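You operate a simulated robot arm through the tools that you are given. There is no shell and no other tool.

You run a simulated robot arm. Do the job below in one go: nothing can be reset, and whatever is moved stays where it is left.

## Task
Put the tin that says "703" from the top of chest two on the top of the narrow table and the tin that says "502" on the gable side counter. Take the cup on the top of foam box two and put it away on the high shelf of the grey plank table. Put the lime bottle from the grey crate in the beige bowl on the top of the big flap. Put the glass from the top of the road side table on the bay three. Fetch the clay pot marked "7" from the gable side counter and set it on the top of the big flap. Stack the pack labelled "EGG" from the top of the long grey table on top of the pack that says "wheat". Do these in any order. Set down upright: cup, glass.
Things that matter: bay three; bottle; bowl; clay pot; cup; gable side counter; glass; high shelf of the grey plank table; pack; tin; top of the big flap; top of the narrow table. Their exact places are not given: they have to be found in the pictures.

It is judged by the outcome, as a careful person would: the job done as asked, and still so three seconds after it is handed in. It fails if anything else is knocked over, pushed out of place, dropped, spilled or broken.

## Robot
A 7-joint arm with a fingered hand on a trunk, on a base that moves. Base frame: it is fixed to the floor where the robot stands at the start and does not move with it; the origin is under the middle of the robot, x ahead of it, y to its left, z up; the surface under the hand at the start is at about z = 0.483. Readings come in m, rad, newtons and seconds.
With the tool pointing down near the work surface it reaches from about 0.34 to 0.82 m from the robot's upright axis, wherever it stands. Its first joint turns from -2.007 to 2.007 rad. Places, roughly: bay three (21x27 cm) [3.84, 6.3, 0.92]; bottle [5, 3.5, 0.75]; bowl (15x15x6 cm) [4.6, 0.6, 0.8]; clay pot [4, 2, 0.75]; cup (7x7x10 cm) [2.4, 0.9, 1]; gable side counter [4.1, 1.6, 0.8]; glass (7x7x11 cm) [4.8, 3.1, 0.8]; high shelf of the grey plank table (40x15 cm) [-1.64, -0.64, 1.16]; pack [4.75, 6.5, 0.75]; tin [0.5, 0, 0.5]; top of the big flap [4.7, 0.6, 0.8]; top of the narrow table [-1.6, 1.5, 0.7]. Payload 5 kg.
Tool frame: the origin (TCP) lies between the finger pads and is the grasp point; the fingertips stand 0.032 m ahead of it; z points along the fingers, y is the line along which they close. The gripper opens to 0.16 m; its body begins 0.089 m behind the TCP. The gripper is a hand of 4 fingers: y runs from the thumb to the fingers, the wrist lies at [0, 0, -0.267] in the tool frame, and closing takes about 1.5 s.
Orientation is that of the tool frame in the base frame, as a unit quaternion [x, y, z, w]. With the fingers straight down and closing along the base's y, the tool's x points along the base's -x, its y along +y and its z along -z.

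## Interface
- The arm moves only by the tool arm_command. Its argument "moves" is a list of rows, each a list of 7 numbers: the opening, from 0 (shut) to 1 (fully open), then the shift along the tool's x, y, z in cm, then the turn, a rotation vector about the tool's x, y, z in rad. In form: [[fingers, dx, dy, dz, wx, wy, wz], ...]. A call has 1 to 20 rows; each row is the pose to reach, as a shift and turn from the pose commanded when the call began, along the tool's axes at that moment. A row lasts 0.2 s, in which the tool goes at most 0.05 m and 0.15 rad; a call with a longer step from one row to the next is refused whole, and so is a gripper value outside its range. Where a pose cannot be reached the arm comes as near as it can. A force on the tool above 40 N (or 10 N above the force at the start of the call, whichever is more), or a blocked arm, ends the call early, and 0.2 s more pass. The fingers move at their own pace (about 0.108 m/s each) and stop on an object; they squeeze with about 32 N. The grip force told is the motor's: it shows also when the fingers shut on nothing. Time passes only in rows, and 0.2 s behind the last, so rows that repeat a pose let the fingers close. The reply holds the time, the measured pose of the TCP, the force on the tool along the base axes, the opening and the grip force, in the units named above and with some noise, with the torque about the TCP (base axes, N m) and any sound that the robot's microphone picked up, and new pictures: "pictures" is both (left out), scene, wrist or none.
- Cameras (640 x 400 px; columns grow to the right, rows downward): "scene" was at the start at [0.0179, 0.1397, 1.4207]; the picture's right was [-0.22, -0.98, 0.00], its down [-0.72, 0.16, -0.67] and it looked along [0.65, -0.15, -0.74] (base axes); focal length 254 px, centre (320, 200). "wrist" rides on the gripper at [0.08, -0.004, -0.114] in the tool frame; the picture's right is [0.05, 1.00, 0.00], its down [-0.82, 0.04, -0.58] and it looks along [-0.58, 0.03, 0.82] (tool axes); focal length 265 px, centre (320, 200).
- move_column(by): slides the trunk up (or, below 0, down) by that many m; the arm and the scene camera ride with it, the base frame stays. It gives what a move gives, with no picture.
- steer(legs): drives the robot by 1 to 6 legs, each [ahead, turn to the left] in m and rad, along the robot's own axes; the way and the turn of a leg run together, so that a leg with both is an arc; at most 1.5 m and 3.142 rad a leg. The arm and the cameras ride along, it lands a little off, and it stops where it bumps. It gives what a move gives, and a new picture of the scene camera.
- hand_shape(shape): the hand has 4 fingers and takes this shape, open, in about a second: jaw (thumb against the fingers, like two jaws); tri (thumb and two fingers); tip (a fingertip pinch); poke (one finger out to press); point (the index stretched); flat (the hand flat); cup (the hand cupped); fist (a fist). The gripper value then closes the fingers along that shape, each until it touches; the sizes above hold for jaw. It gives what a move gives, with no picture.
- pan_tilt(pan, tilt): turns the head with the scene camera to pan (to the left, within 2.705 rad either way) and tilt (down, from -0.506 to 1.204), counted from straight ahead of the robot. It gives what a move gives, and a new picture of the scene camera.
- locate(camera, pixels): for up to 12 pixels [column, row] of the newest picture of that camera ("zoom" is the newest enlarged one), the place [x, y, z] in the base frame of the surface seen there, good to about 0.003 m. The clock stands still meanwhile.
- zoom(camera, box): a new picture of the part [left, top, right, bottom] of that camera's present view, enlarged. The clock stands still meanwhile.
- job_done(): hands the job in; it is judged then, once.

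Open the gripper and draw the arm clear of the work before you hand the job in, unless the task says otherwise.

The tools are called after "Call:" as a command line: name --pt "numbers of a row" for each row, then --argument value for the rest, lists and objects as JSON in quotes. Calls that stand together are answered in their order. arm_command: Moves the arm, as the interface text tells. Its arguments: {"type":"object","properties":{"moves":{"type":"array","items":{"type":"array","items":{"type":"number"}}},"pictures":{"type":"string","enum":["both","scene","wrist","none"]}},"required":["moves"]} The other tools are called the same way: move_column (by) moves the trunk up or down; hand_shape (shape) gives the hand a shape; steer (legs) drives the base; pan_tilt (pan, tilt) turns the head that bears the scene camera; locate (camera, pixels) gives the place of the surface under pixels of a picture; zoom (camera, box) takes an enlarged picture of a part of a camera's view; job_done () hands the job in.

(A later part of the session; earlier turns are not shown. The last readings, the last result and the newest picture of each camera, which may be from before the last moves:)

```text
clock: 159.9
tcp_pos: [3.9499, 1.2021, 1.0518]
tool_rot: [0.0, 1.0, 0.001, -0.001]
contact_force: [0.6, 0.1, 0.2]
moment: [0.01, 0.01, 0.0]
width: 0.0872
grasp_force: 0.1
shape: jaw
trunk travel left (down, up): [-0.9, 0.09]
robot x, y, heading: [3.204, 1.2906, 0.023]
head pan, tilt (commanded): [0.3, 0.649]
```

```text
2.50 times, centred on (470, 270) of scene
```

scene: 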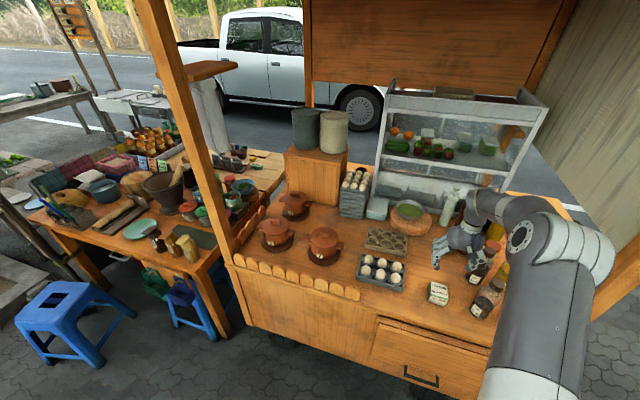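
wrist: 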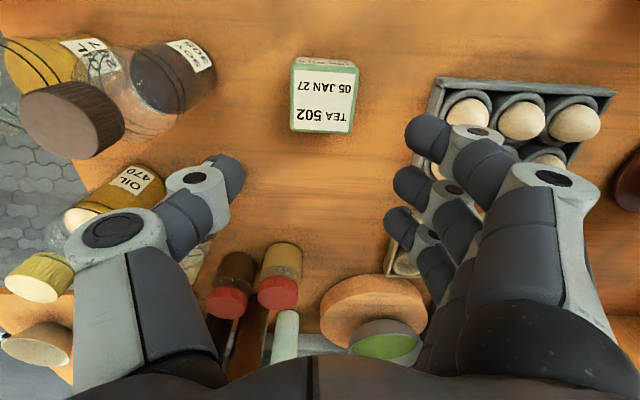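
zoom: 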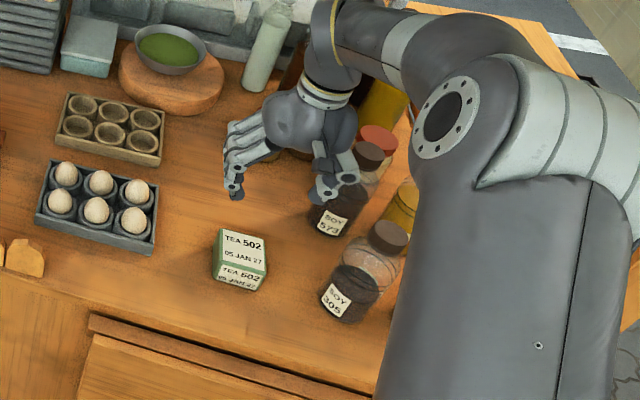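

Tin 502 is on the counter, neighbours undisturbed. Next is the clay pot "7"; I zoom on it and measure its body, handles and the dark disk beneath.

Call:
zoom --camera "scene" --box '[285, 215, 365, 275]'

```text
6.67 times, centred on (325, 245) of scene
```

zoom: 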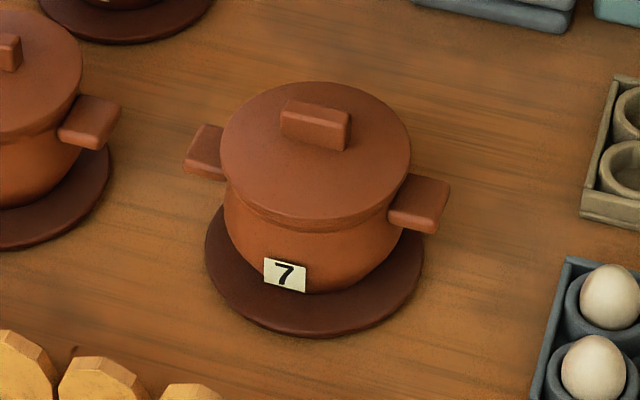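

Call:
locate --camera "zoom" --pixels '[[315, 125], [345, 130], [285, 120], [225, 150], [408, 155], [315, 88], [310, 220], [205, 150], [420, 200], [240, 290], [400, 280], [300, 330]]'

```text
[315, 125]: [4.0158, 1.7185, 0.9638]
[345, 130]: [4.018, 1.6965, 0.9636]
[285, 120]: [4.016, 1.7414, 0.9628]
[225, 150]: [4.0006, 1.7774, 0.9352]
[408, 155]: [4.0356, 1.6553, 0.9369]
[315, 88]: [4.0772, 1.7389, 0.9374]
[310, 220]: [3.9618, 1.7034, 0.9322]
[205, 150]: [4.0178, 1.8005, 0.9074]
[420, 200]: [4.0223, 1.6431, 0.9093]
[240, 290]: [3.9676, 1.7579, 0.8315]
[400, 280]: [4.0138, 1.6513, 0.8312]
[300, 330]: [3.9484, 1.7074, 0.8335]
```

Pot 7's lid is centred at (4.018,1.717), 12.5 cm wide, lid z 0.937, knob top 0.964, handles along y. I need to stand nearer; first I raise and retract the arm out of the cart.

Call:
arm_command --pt "0.55 0 0 -4 0 0 0" --pt "0.55 4.5 1 -6 0 0 0" --pt "0.55 9 2 -6 0 0 0" --pt "0.55 13.5 3 -6 0 0 0" --pt "0.55 18 4.5 -6 0 0 0" --pt "0.55 22.5 6 -6 0 0 0" --pt "0.55 27 7.5 -6 0 0 0" --pt "0.55 31.5 9 -6 0 0 0" --pt "0.55 31.5 9 -6 0 0 0" --pictures "scene"

Call:
locate --camera "scene" --pixels '[[240, 262], [265, 268], [293, 275], [320, 285], [350, 293], [210, 165], [230, 250], [345, 290]]'

```text
refused: row 2 steps farther than a row can; nothing moved
```

```text
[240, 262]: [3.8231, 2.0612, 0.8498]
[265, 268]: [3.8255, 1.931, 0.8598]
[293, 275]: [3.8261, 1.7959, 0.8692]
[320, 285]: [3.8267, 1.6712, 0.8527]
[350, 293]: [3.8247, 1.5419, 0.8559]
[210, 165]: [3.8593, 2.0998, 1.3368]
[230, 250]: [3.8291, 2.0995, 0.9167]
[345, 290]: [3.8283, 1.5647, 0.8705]
```

Rail front is x≈3.825 with top ≈0.88, post at (3.86,2.10). The call was refused for step size, so I repeat with smaller steps.

Call:
arm_command --pt "0.55 0 0 -4 0 0 0" --pt "0.55 4.3 1 -6 0 0 0" --pt "0.55 8.8 2 -6 0 0 0" --pt "0.55 13.3 3 -6 0 0 0" --pt "0.55 17.8 4.5 -6 0 0 0" --pt "0.55 22.3 6 -6 0 0 0" --pt "0.55 26.8 7.5 -6 0 0 0" --pt "0.55 31.3 9 -6 0 0 0" --pt "0.55 31.3 9 -6 0 0 0" --pictures "none"

Call:
steer --legs '[[0, 1.12], [0.37, 0.0], [0, -1.144]]'

```text
clock: 161.9
tcp_pos: [3.6365, 1.293, 1.1095]
tool_rot: [0.0, 1.0, 0.0, -0.001]
contact_force: [-0.2, 0.3, 0.0]
moment: [0.03, 0.0, -0.01]
width: 0.0874
grasp_force: 0.0
shape: jaw
trunk travel left (down, up): [-0.9, 0.09]
robot x, y, heading: [3.2058, 1.2867, 0.025]
head pan, tilt (commanded): [0.3, 0.649]
```

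```text
clock: 169.8
tcp_pos: [3.7813, 1.6232, 1.1106]
tool_rot: [-0.005, 1.0, 0.0, -0.001]
contact_force: [-0.2, 0.0, 0.8]
moment: [0.02, 0.04, -0.01]
width: 0.0872
grasp_force: 0.0
shape: jaw
trunk travel left (down, up): [-0.9, 0.09]
robot x, y, heading: [3.3542, 1.6161, 0.031]
head pan, tilt (commanded): [0.3, 0.649]
```

scene: 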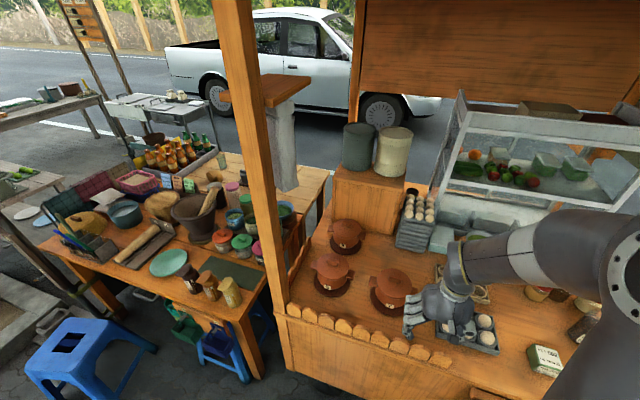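

Now at (3.354,1.616). I open fully, rotate the hand by -90° and move it above pot 7 at (4.018,1.717).

Call:
arm_command --pt "0.7 -2.2 0.9 0 0 0 -0.1428" --pt "0.8 -4.4 1.7 0 0 0 -0.2856" --pt "1 -6.5 2.6 0 0 0 -0.4284" --pt "1 -8.6 3.4 0 0 0 -0.5712" --pt "1 -10.8 4.3 0 0 0 -0.714" --pt "1 -12.9 5.1 0 0 0 -0.8568" --pt "1 -15.1 6 0 0 0 -0.9996" --pt "1 -17.2 6.8 0 0 0 -1.1424" --pt "1 -19.4 7.7 0 0 0 -1.2852" --pt "1 -21.5 8.5 0 0 0 -1.428" --pt "1 -23.7 9.4 0 0 0 -1.57" --pt "1 -23.7 9.4 0 0 0 -1.57"

```text
clock: 172.4
tcp_pos: [4.0206, 1.7227, 1.1104]
tool_rot: [0.71, -0.704, 0.0, 0.001]
contact_force: [-0.6, 0.5, 0.0]
moment: [-0.01, -0.01, -0.02]
width: 0.1598
grasp_force: 0.0
shape: jaw
trunk travel left (down, up): [-0.9, 0.09]
robot x, y, heading: [3.3527, 1.6196, 0.035]
head pan, tilt (commanded): [0.3, 0.649]
```

scene: 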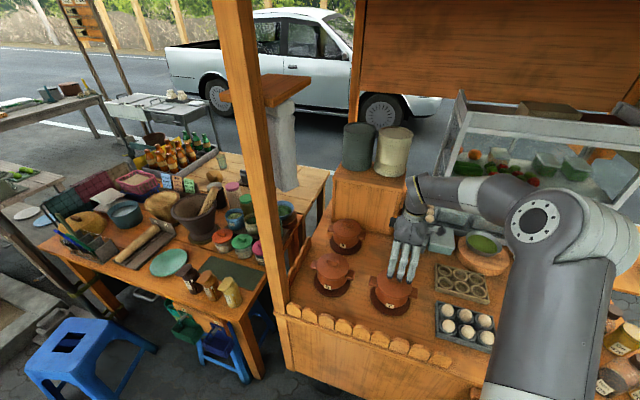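
wrist: 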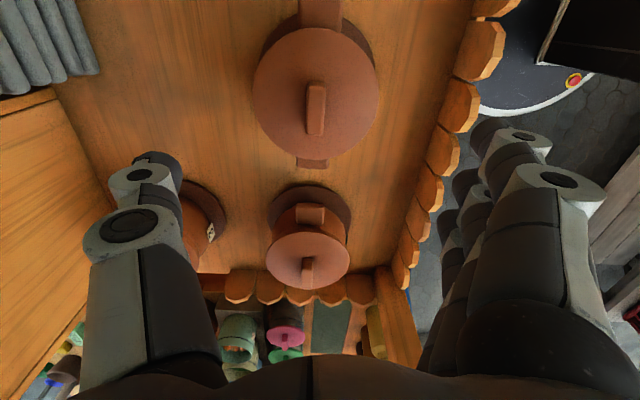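

Pot 7's lid shows at (315,95) in the wrist view between thumb and fingers. I locate its edges from above for exact centring.

Call:
locate --camera "wrist" --pixels '[[256, 95], [376, 95], [316, 100], [316, 32], [318, 150], [268, 50], [310, 165], [318, 10], [262, 50], [375, 45]]'

Call:
zoom --camera "wrist" --box '[220, 0, 420, 190]'

```text
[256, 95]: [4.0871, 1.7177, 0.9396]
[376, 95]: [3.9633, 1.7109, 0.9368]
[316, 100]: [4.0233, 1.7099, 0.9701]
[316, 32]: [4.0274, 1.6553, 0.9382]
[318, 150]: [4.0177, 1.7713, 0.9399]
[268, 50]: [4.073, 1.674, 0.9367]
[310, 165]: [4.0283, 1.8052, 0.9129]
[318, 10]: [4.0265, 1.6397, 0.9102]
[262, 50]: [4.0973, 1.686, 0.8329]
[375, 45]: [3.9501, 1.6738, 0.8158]
```

```text
2.11 times, centred on (320, 95) of wrist
```

zoom: 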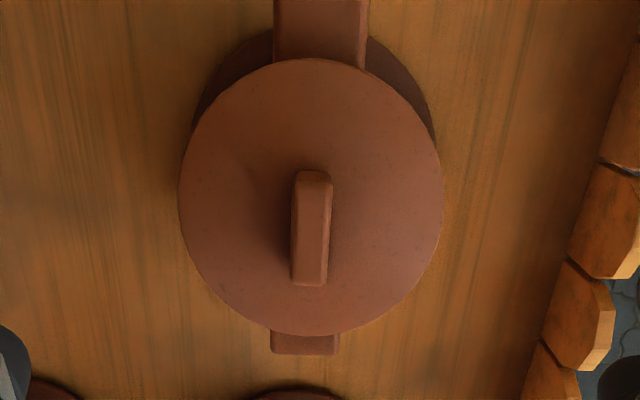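

Lid centre is (4.025,1.713). I centre the hand there and lower it around the pot to z≈0.93 first, checking the clearance.

Call:
arm_command --pt "1 0.9 -0.4 2 0 0 0" --pt "1 0.9 -0.4 6 0 0 0" --pt "1 0.9 -0.4 10 0 0 0" --pt "1 0.9 -0.4 14 0 0 0" --pt "1 0.9 -0.4 18 0 0 0" --pt "1 0.9 -0.4 18 0 0 0"

Call:
zoom --camera "scene" --box '[330, 190, 500, 350]'

```text
clock: 173.8
tcp_pos: [4.023, 1.712, 0.9271]
tool_rot: [0.71, -0.704, -0.002, 0.0]
contact_force: [-0.3, 0.9, 0.5]
moment: [0.02, -0.01, 0.0]
width: 0.1601
grasp_force: 0.1
shape: jaw
trunk travel left (down, up): [-0.9, 0.09]
robot x, y, heading: [3.3557, 1.6141, 0.039]
head pan, tilt (commanded): [0.3, 0.649]
```

scene: 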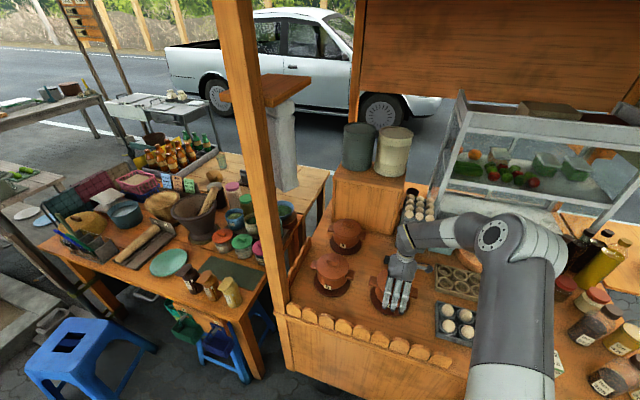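
wrist: 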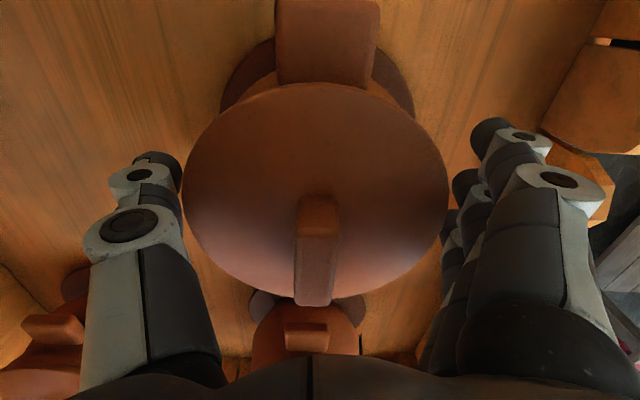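

```text
2.50 times, centred on (415, 270) of scene
```

zoom: 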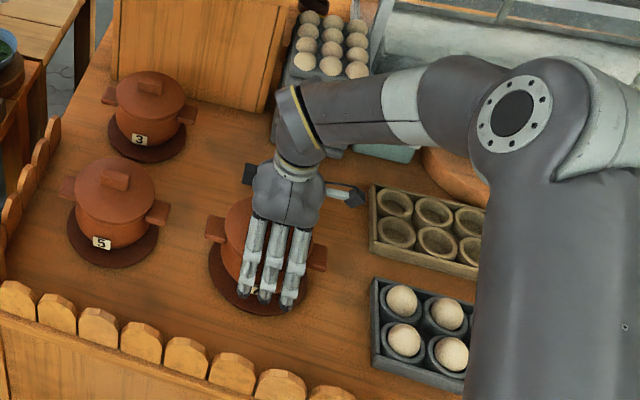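

Thumb and fingers straddle the lid evenly. I lower another 3.5 cm and close gently around the body.

Call:
arm_command --pt "1 0 0 2 0 0 0" --pt "1 0 0 3.5 0 0 0" --pt "1 0 0 3.6 0 0 0" --pictures "none"

Call:
arm_command --pt "0 0 0 0 0 0 0" --pt "0 0 0 0 0 0 0" --pt "0 0 0 0 0 0 0" --pt "0 0 0 0 0 0 0" --pt "0 0 0 0 0 0 0"

Call:
zoom --camera "scene" --box '[330, 190, 500, 350]'

```text
clock: 174.6
tcp_pos: [4.0245, 1.7112, 0.8975]
tool_rot: [0.71, -0.704, 0.002, -0.004]
contact_force: [4.9, -0.8, 35.1]
moment: [0.14, -1.51, -0.08]
width: 0.1595
grasp_force: 0.1
shape: jaw
trunk travel left (down, up): [-0.9, 0.09]
robot x, y, heading: [3.3501, 1.6153, 0.033]
head pan, tilt (commanded): [0.3, 0.649]
```

```text
clock: 175.8
tcp_pos: [4.0225, 1.7116, 0.8933]
tool_rot: [0.71, -0.704, 0.0, -0.001]
contact_force: [7.5, -2.5, 28.3]
moment: [0.16, 1.08, -0.02]
width: 0.124
grasp_force: 31.5
shape: jaw
trunk travel left (down, up): [-0.9, 0.09]
robot x, y, heading: [3.3527, 1.6174, 0.038]
head pan, tilt (commanded): [0.3, 0.649]
```

scene: 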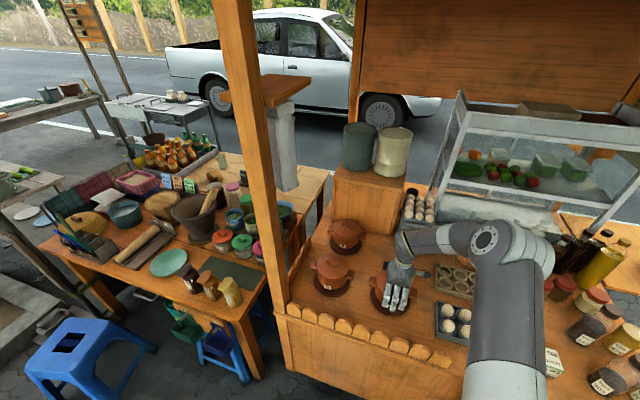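
wrist: 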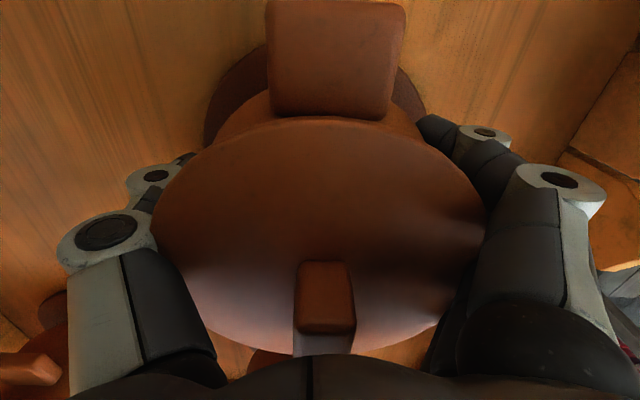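

```text
2.50 times, centred on (415, 270) of scene
```

zoom: 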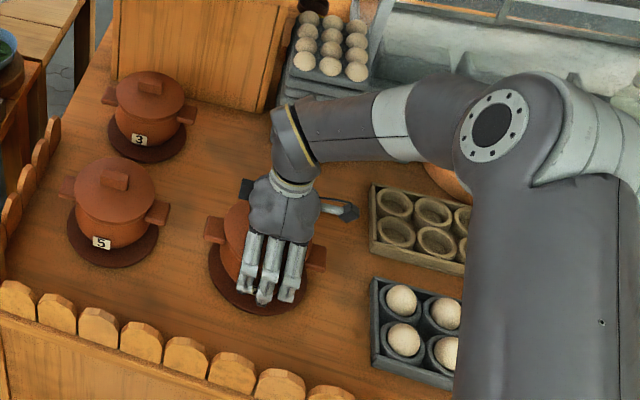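

Gripped at width 0.124. I lift a few cm and check whether the whole pot comes up.

Call:
arm_command --pt "0 0 0 -1 0 0 0" --pt "0 0 0 -2.5 0 0 0" --pt "0 0 0 -4 0 0 0" --pt "0 0 0 -4 0 0 0"

Call:
zoom --camera "scene" --box '[350, 220, 450, 320]'

```text
clock: 176.8
tcp_pos: [4.0245, 1.7102, 0.9313]
tool_rot: [0.71, -0.704, -0.001, 0.001]
contact_force: [-0.2, -0.3, -8.1]
moment: [-0.07, 0.0, -0.02]
width: 0.1222
grasp_force: 32.4
shape: jaw
trunk travel left (down, up): [-0.9, 0.09]
robot x, y, heading: [3.3549, 1.6159, 0.032]
head pan, tilt (commanded): [0.3, 0.649]
heard: snap
```

scene: 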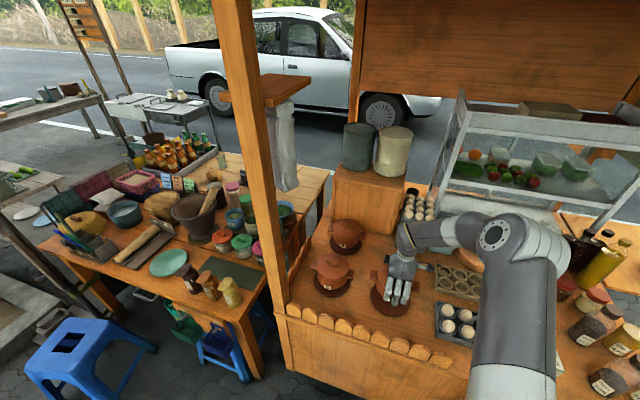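
wrist: 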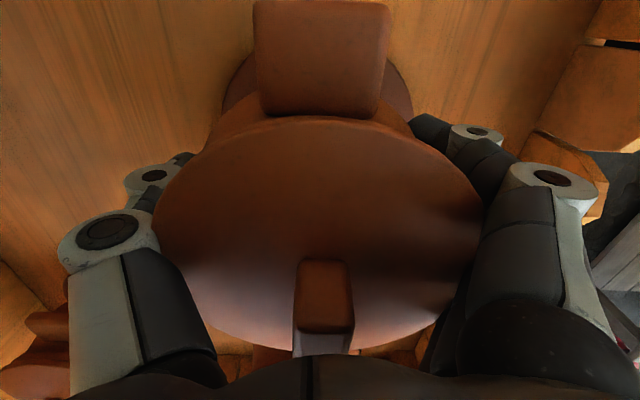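

```text
4.00 times, centred on (400, 270) of scene
```

zoom: 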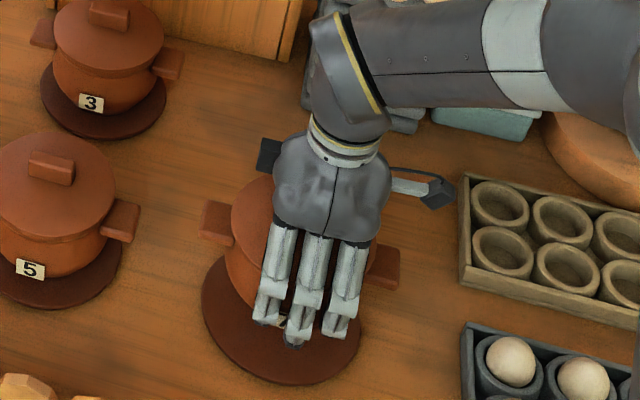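

A snap was heard and the load is 8 N; the pot rises and the dark saucer stays. I lift further and inspect.

Call:
arm_command --pt "0 0 0 -4 0 0 0" --pt "0 0 0 -8 0 0 0" --pt "0 0 0 -12 0 0 0" --pt "0 0 0 -16 0 0 0" --pt "0 0 0 -16 0 0 0"

Call:
zoom --camera "scene" --box '[340, 190, 460, 320]'

```text
clock: 178.0
tcp_pos: [4.0232, 1.7125, 1.0912]
tool_rot: [0.711, -0.704, -0.001, 0.0]
contact_force: [-0.4, 0.5, -7.8]
moment: [-0.08, 0.04, -0.01]
width: 0.1223
grasp_force: 32.0
shape: jaw
trunk travel left (down, up): [-0.9, 0.09]
robot x, y, heading: [3.3512, 1.6176, 0.032]
head pan, tilt (commanded): [0.3, 0.649]
```

scene: 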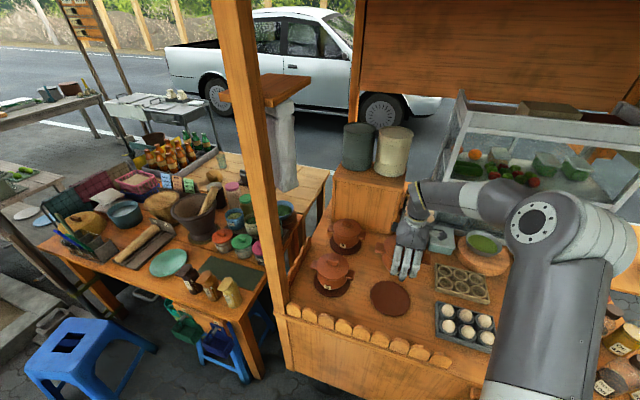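
wrist: 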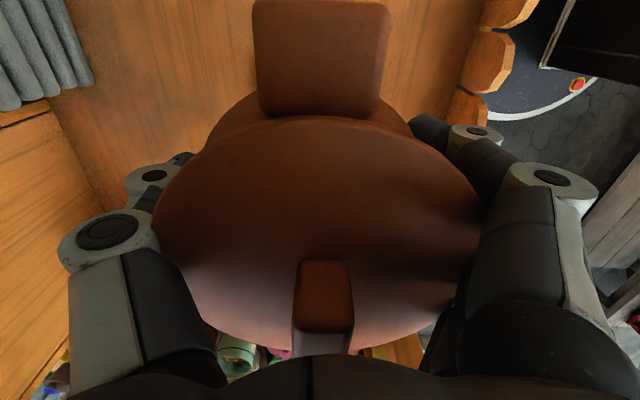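

```text
3.08 times, centred on (400, 255) of scene
```

zoom: 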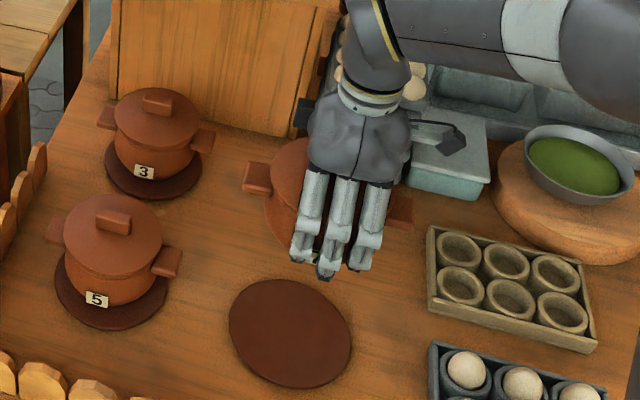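

The complete pot is in hand, its saucer left on the counter. I retract it out of the cart toward the robot.

Call:
arm_command --pt "0 1.5 4 0 0 0 0" --pt "0 3 8 0 0 0 0" --pt "0 4.5 12 0 0 0 0" --pt "0 6 16 0 0 0 0" --pt "0 7.5 20 0 0 0 0" --pt "0 7.5 22 0 0 0 0" --pt "0 7.5 22 0 0 0 0"

Call:
steer --legs '[[0, -1.6], [1.5, 0.0], [0.1, 0.0]]'

Call:
pan_tilt --pan 0.9 --tilt 0.5

```text
clock: 179.6
tcp_pos: [3.8017, 1.6355, 1.0952]
tool_rot: [0.71, -0.704, -0.001, 0.0]
contact_force: [-1.1, -0.6, -8.1]
moment: [-0.05, 0.02, -0.01]
width: 0.1226
grasp_force: 32.2
shape: jaw
trunk travel left (down, up): [-0.9, 0.09]
robot x, y, heading: [3.3497, 1.6183, 0.034]
head pan, tilt (commanded): [0.3, 0.649]
```

scene: 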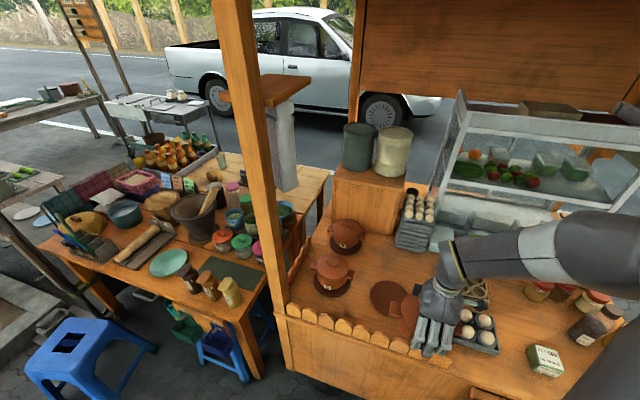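
wrist: 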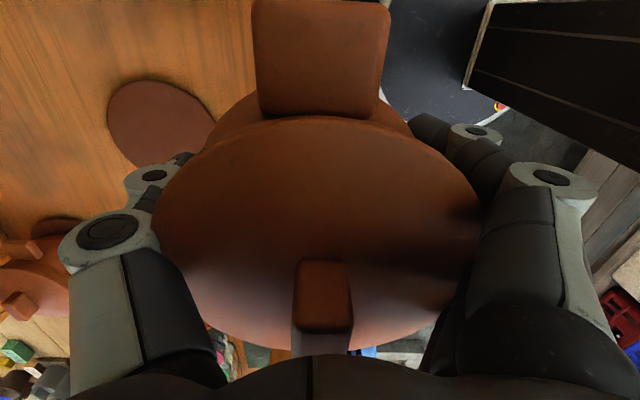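

```text
clock: 187.8
tcp_pos: [3.3509, 0.3809, 1.0969]
tool_rot: [0.011, 1.0, -0.001, 0.003]
contact_force: [-0.2, 0.3, -7.5]
moment: [0.03, 0.08, -0.03]
width: 0.1223
grasp_force: 32.3
shape: jaw
trunk travel left (down, up): [-0.9, 0.09]
robot x, y, heading: [3.353, 0.8193, -1.568]
head pan, tilt (commanded): [0.3, 0.649]
stopped in leg 2: the robot was blocked; the commanded pose is now the measured one
```

scene: 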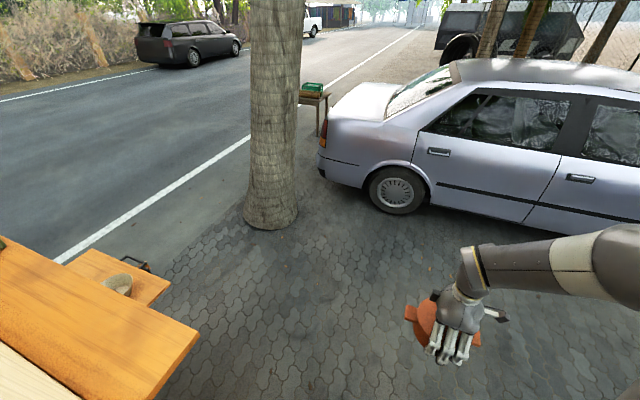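

```text
clock: 188.8
tcp_pos: [3.353, 0.3715, 1.0935]
tool_rot: [0.013, 1.0, 0.002, 0.0]
contact_force: [0.3, -0.9, -7.5]
moment: [0.01, 0.06, 0.03]
width: 0.1225
grasp_force: 32.6
shape: jaw
trunk travel left (down, up): [-0.9, 0.09]
robot x, y, heading: [3.3504, 0.8197, -1.572]
head pan, tilt (commanded): [0.901, 0.499]
```

scene: 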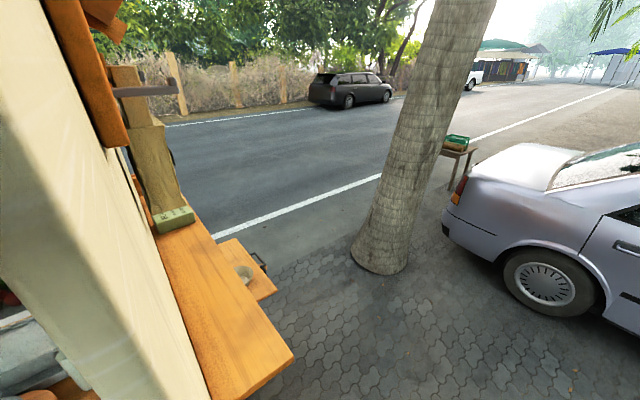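

Blocked at (3.353,0.82): probably my head touched the cart's low eave. I locate the nearby orange/cream parts to confirm.

Call:
locate --camera "scene" --pixels '[[280, 360], [220, 340], [60, 250], [90, 80], [120, 120], [150, 90], [110, 10], [20, 100], [245, 275], [265, 290], [225, 245], [60, 370]]'

Call:
pan_tilt --pan 0.9 --tilt -0.45

```text
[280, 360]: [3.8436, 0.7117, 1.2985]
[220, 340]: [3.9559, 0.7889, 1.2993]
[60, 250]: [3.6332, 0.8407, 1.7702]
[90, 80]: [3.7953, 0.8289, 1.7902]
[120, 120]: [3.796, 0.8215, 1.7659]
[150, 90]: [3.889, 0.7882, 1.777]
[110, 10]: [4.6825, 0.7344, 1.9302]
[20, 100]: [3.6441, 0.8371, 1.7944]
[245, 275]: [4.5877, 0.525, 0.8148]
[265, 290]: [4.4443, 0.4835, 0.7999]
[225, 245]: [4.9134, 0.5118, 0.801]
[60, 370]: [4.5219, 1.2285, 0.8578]
```

```text
clock: 190.0
tcp_pos: [3.3532, 0.3723, 1.0949]
tool_rot: [0.013, 1.0, 0.001, 0.0]
contact_force: [0.0, 0.1, -7.3]
moment: [0.03, 0.09, 0.02]
width: 0.122
grasp_force: 32.2
shape: jaw
trunk travel left (down, up): [-0.9, 0.09]
robot x, y, heading: [3.3491, 0.8264, -1.57]
head pan, tilt (commanded): [0.901, -0.45]
```

scene: 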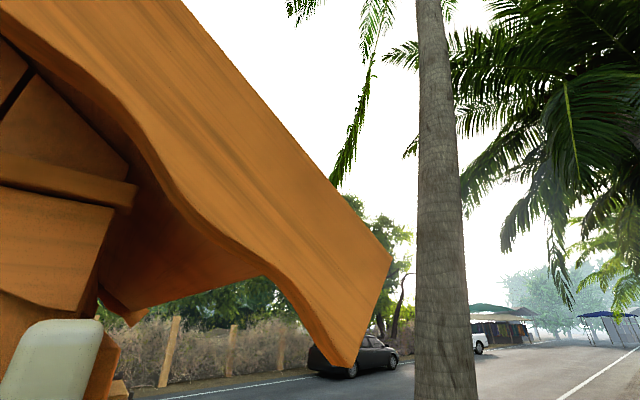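

It's the gable barge-board beside my head. I measure its tip and lower edge to plan the clearance.

Call:
locate --camera "scene" --pixels '[[345, 360], [388, 255], [260, 260], [150, 150], [60, 50], [300, 180], [30, 330], [60, 360]]'

```text
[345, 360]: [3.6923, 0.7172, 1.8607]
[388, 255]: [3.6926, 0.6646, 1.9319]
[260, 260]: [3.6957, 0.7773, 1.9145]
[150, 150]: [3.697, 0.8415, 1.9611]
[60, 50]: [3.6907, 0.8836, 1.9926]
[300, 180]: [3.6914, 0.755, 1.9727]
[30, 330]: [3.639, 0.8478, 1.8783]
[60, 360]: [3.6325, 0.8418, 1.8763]
```

The cream panel edge at x≈3.63 is what my head met. I back off, swing away to the west and then go south.

Call:
steer --legs '[[-0.28, 0.0], [0, -0.5], [0.45, 0.0], [0, 0.5], [0.7, 0.0]]'

Call:
pan_tilt --pan 1.2 --tilt 0.5

```text
clock: 200.5
tcp_pos: [3.1605, -0.434, 1.0936]
tool_rot: [0.003, 1.0, 0.002, 0.001]
contact_force: [-0.1, 0.5, -7.8]
moment: [0.04, 0.09, 0.01]
width: 0.1223
grasp_force: 32.1
shape: jaw
trunk travel left (down, up): [-0.9, 0.09]
robot x, y, heading: [3.1443, 0.0179, -1.555]
head pan, tilt (commanded): [0.901, -0.45]
```

scene: 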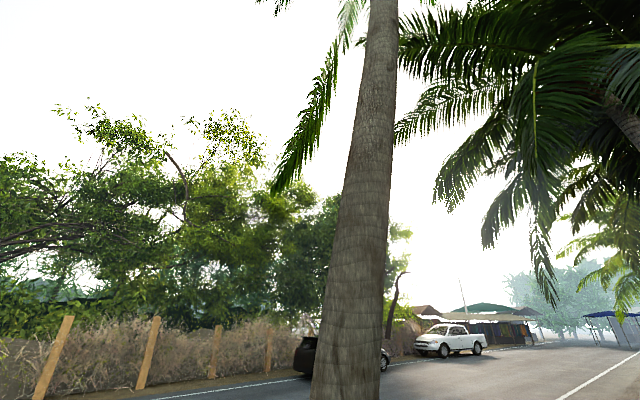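

```text
clock: 201.7
tcp_pos: [3.1587, -0.4341, 1.0939]
tool_rot: [0.003, 1.0, 0.002, 0.001]
contact_force: [0.0, 0.8, -6.9]
moment: [0.03, 0.06, -0.01]
width: 0.1223
grasp_force: 32.1
shape: jaw
trunk travel left (down, up): [-0.9, 0.09]
robot x, y, heading: [3.1501, 0.0173, -1.554]
head pan, tilt (commanded): [1.201, 0.499]
```

scene: 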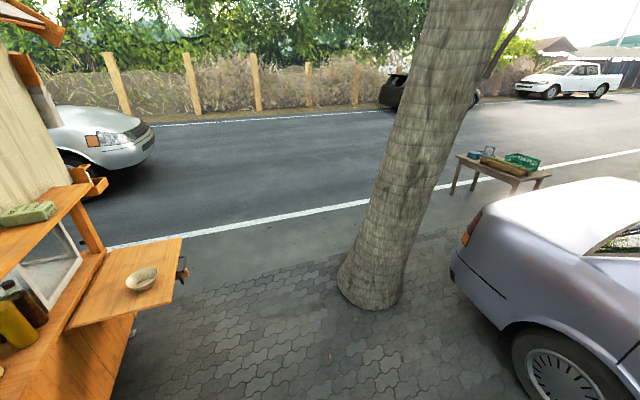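

The flap with bowl is in view at (130,280). I locate its corners, the bowl and the overhead shelf.

Call:
locate --camera "scene" --pixels '[[70, 325], [110, 250], [178, 241], [158, 298], [140, 287], [140, 272], [127, 280], [158, 276], [110, 300], [80, 190], [180, 265], [150, 255]]'

Call:
zoom --camera "scene" --box '[40, 180, 240, 340]'

```text
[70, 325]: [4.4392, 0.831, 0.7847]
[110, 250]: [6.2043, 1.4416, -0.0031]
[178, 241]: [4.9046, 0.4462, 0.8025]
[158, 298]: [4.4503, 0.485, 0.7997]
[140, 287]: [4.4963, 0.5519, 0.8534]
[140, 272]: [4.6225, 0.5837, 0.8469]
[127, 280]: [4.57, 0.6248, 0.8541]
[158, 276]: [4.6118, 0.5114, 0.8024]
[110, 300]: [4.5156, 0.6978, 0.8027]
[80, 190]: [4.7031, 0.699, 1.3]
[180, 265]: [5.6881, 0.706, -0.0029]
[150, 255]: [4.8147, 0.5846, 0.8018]
```

```text
2.50 times, centred on (140, 260) of scene
```

zoom: 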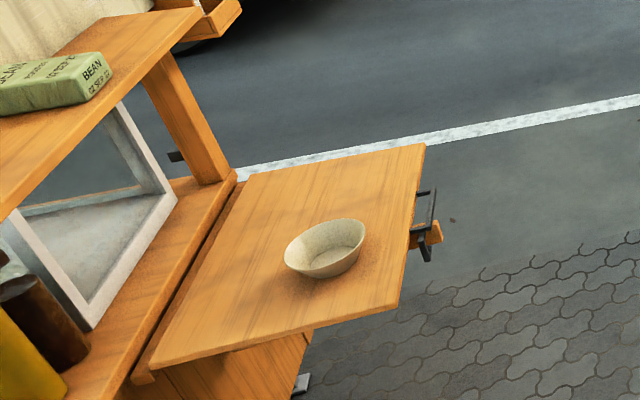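

Flap spans x 4.44–4.95, y 0.44–0.83, z 0.80; bowl centre ≈(4.57,0.57). I'll put the pot at about (4.81,0.60). I drive along y≈-0.1 to x≈4.7 and turn left to face the flap.

Call:
steer --legs '[[0, 1.479], [1.5, 0.0], [0, 1.64]]'

Call:
pan_tilt --pan 0.0 --tilt 0.8

```text
clock: 216.5
tcp_pos: [4.6684, 0.3029, 1.0954]
tool_rot: [0.998, -0.07, -0.002, 0.002]
contact_force: [-0.4, 1.0, -6.7]
moment: [-0.04, -0.09, 0.0]
width: 0.1219
grasp_force: 32.3
shape: jaw
trunk travel left (down, up): [-0.9, 0.09]
robot x, y, heading: [4.6203, -0.1474, 1.457]
head pan, tilt (commanded): [1.201, 0.499]
```

scene: 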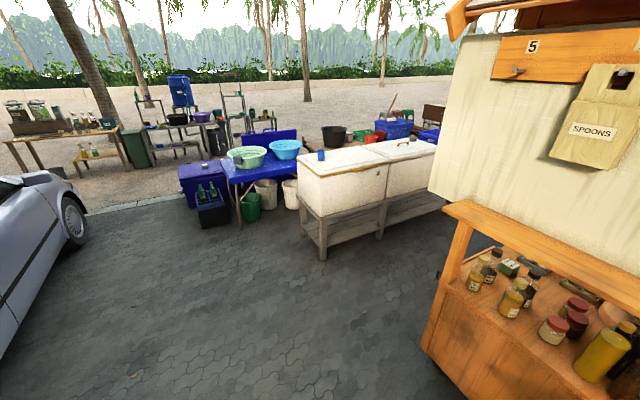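

```text
clock: 217.9
tcp_pos: [4.6683, 0.3017, 1.0941]
tool_rot: [0.998, -0.07, -0.001, 0.001]
contact_force: [-0.4, -0.3, -7.5]
moment: [-0.04, -0.04, -0.01]
width: 0.1221
grasp_force: 31.9
shape: jaw
trunk travel left (down, up): [-0.9, 0.09]
robot x, y, heading: [4.6175, -0.1423, 1.46]
head pan, tilt (commanded): [0.0, 0.799]
```

scene: 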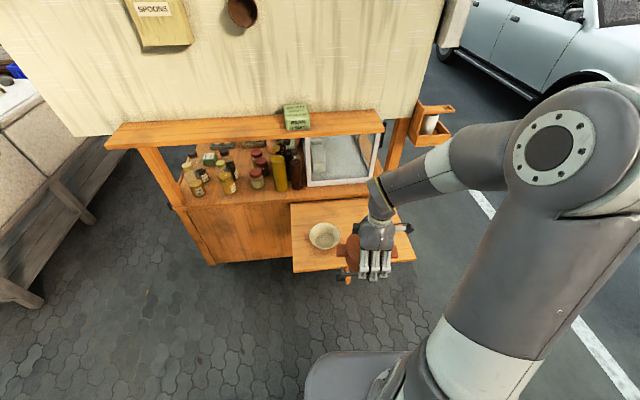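

The pot hangs in front of the flap. I lower the trunk so the wrist stays under the overhead shelf, then move the pot over (4.81,0.58).

Call:
move_column --by -0.14

Call:
arm_command --pt "0 4 0 0 0 0 -0.03" --pt "0 8 0 0 0 0 -0.06" --pt "0 10.2 -3 0 0 0 -0.09" --pt "0 10.2 -7.5 0 0 0 -0.12" --pt "0 10.2 -12 0 0 0 -0.14" --pt "0 10.2 -16.5 0 0 0 -0.14" --pt "0 10.2 -21 0 0 0 -0.14" --pt "0 10.2 -25.5 0 0 0 -0.14" --pt "0 10.2 -29.5 0 0 0 -0.14" --pt "0 10.2 -29.5 0 0 0 -0.14"

Call:
zoom --camera "scene" --box '[270, 100, 450, 300]'

```text
clock: 219.5
tcp_pos: [4.6695, 0.3014, 0.9544]
tool_rot: [0.998, -0.07, -0.001, 0.002]
contact_force: [-0.5, -0.1, -7.2]
moment: [-0.04, -0.1, 0.01]
width: 0.1222
grasp_force: 32.3
shape: jaw
trunk travel left (down, up): [-0.76, 0.23]
robot x, y, heading: [4.6204, -0.1441, 1.459]
head pan, tilt (commanded): [0.0, 0.799]
```

```text
clock: 221.7
tcp_pos: [4.784, 0.3708, 0.9574]
tool_rot: [1.0, -0.008, 0.0, 0.002]
contact_force: [-0.9, 0.3, -7.5]
moment: [-0.04, -0.07, 0.02]
width: 0.1218
grasp_force: 32.3
shape: jaw
out of reach, approached as far as the arm can: row 5, 6, 7, 8, 9, 10
trunk travel left (down, up): [-0.76, 0.23]
robot x, y, heading: [4.6188, -0.1443, 1.459]
head pan, tilt (commanded): [0.0, 0.799]
```

scene: 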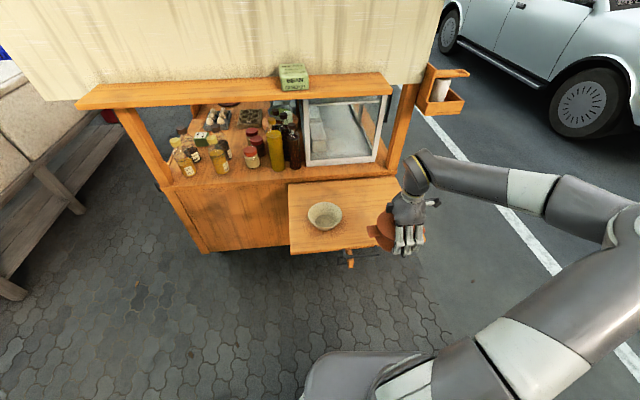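
wrist: 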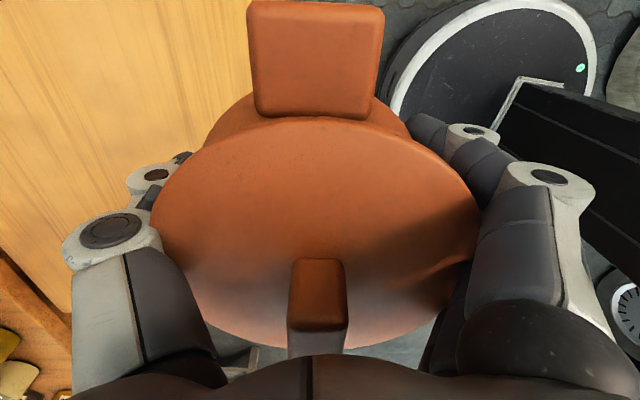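

```text
2.00 times, centred on (360, 200) of scene
```

zoom: 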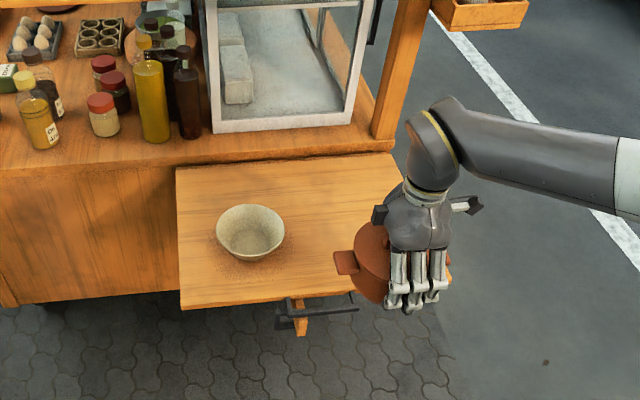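

The reach was limited by wrist rotation (pot only got to y=0.37). I turn the hand back clockwise in steps, since the pot's own yaw doesn't matter, and see where it goes.

Call:
arm_command --pt "0 0 0 0 0 0 0.12" --pt "0 0 0 0 0 0 0.24" --pt "0 0 0 0 0 0 0.36" --pt "0 0 0 0 0 0 0.48" --pt "0 0 0 0 0 0 0.48"

```text
clock: 222.9
tcp_pos: [4.7882, 0.373, 0.9577]
tool_rot: [0.971, -0.239, 0.0, 0.001]
contact_force: [-0.2, 0.1, -7.8]
moment: [-0.05, -0.08, 0.0]
width: 0.1217
grasp_force: 32.2
shape: jaw
trunk travel left (down, up): [-0.76, 0.23]
robot x, y, heading: [4.6195, -0.1468, 1.455]
head pan, tilt (commanded): [0.0, 0.799]
```

scene: 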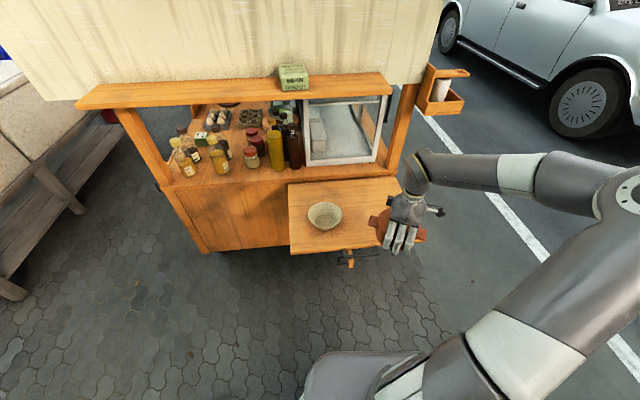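
wrist: 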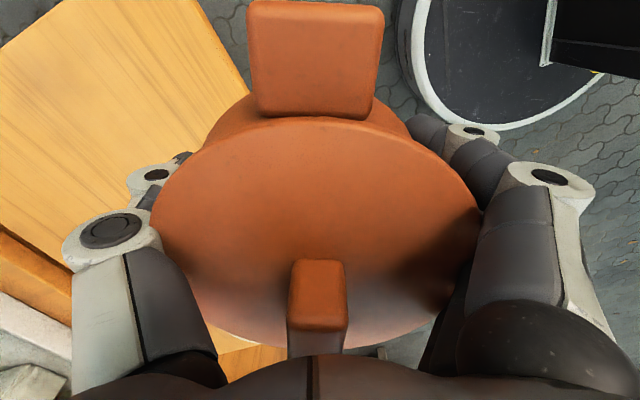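

Position held, rotation worked. Now I push forward over the flap toward (4.81,0.58).

Call:
arm_command --pt "0 -1.5 -3.9 0 0 0 0" --pt "0 -3 -7.8 0 0 0 0" --pt "0 -4.6 -11.7 0 0 0 0" --pt "0 -6.1 -15.6 0 0 0 0" --pt "0 -7.6 -19.3 0 0 0 0" --pt "0 -7.6 -19.3 0 0 0 0"

```text
clock: 224.3
tcp_pos: [4.8083, 0.5812, 0.9581]
tool_rot: [0.971, -0.237, 0.0, 0.001]
contact_force: [-0.7, 0.1, -7.5]
moment: [-0.11, -0.04, 0.01]
width: 0.1218
grasp_force: 31.8
shape: jaw
trunk travel left (down, up): [-0.76, 0.23]
robot x, y, heading: [4.6199, -0.1452, 1.458]
head pan, tilt (commanded): [0.0, 0.799]
```

scene: 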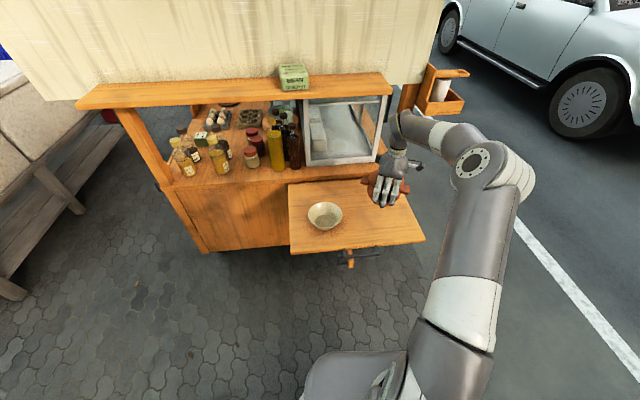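
wrist: 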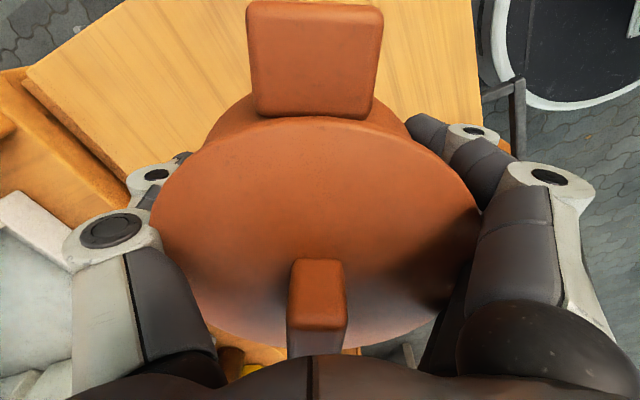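

The pot is above the flap. I check the flap surface positions around the hand before lowering.

Call:
locate --camera "scene" --pixels '[[400, 225], [370, 215], [355, 190], [418, 236], [398, 200], [345, 215], [295, 248], [292, 188]]'

Call:
zoom --camera "scene" --box '[290, 100, 450, 270]'

```text
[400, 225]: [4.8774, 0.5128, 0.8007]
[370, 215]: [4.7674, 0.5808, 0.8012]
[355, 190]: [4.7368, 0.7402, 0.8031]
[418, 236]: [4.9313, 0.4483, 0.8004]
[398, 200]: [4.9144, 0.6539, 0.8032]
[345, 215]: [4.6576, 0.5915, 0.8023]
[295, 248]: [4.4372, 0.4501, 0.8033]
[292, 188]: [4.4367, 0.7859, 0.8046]
```

```text
2.35 times, centred on (370, 185) of scene
```

zoom: 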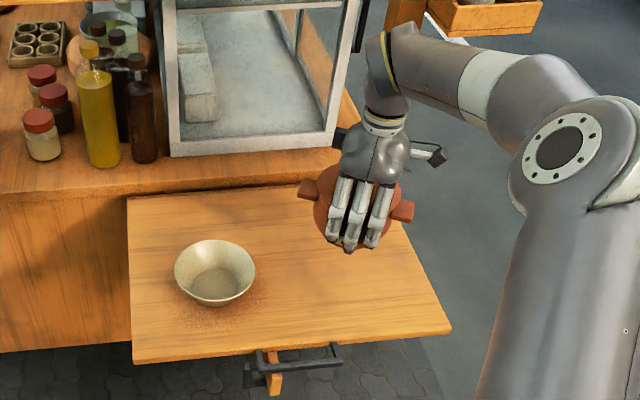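

Pot spot is well on the flap (x 4.44–4.95, y 0.44–0.80, z 0.802), clear of the bowl. I lower it to just above contact.

Call:
arm_command --pt "0 0 0 3 0 0 0" --pt "0 0 0 6 0 0 0" --pt "0 0 0 8.5 0 0 0" --pt "0 0 0 9.3 0 0 0" --pt "0 0 0 9.3 0 0 0" --pictures "scene"

```text
clock: 225.5
tcp_pos: [4.811, 0.5815, 0.865]
tool_rot: [0.971, -0.238, 0.0, 0.001]
contact_force: [1.3, 0.3, -3.3]
moment: [0.09, 0.05, -0.05]
width: 0.1215
grasp_force: 32.4
shape: jaw
trunk travel left (down, up): [-0.76, 0.23]
robot x, y, heading: [4.62, -0.146, 1.458]
head pan, tilt (commanded): [0.0, 0.799]
```

scene: 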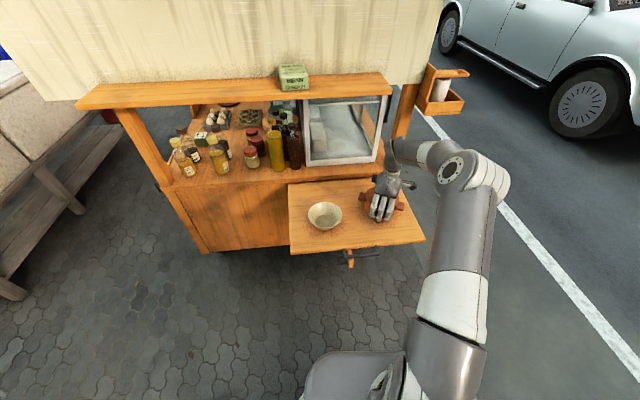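

Contact is beginning (load dropped to 3 N). I lower 2 mm more and open the hand fully, then rise.

Call:
arm_command --pt "0 0 0 0.25 0 0 0" --pt "0.5 0 0 0.25 0 0 0" --pt "1 0 0 0.2 0 0 0" --pt "1 0 0 0.2 0 0 0" --pt "1 0 0 0 0 0 0" --pt "1 0 0 -3 0 0 0" --pt "1 0 0 -7 0 0 0" --pt "1 0 0 -11 0 0 0" --pt "1 0 0 -15 0 0 0" --pt "1 0 0 -15 0 0 0"

```text
clock: 227.7
tcp_pos: [4.8098, 0.5809, 1.0126]
tool_rot: [0.971, -0.238, 0.0, 0.001]
contact_force: [-0.5, -0.8, 0.2]
moment: [0.0, -0.02, -0.03]
width: 0.1598
grasp_force: 0.1
shape: jaw
trunk travel left (down, up): [-0.76, 0.23]
robot x, y, heading: [4.6236, -0.1461, 1.46]
head pan, tilt (commanded): [0.0, 0.799]
heard: snap
```

scene: 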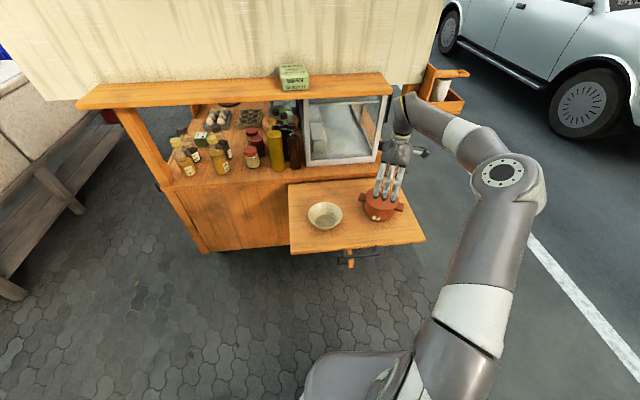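
wrist: 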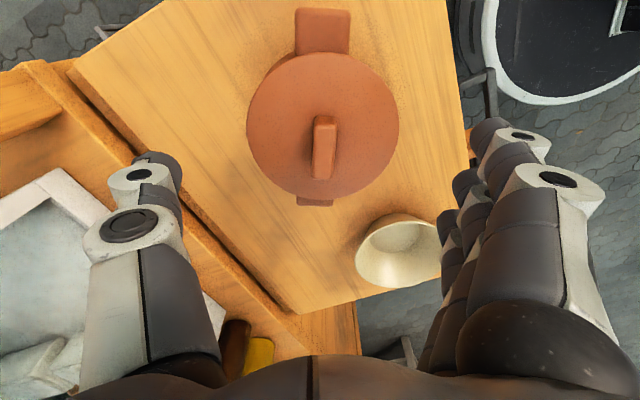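

The pot stands on the flap with its lid on; another snap was heard. I inspect the pot closely for damage.

Call:
zoom --camera "scene" --box '[340, 170, 430, 250]'

Call:
locate --camera "wrist" --pixels '[[323, 140], [260, 130], [390, 130], [322, 35], [315, 202], [400, 250], [360, 250], [420, 220]]'

```text
5.00 times, centred on (385, 210) of scene
```

zoom: 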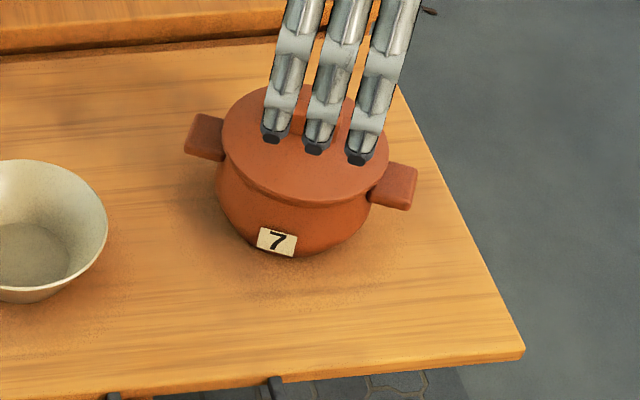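

```text
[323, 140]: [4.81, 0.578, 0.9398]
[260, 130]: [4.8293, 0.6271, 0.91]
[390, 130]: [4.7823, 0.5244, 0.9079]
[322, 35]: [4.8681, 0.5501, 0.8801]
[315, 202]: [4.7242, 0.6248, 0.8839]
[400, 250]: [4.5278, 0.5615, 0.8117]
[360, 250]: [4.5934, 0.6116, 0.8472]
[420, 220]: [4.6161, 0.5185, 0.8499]
```

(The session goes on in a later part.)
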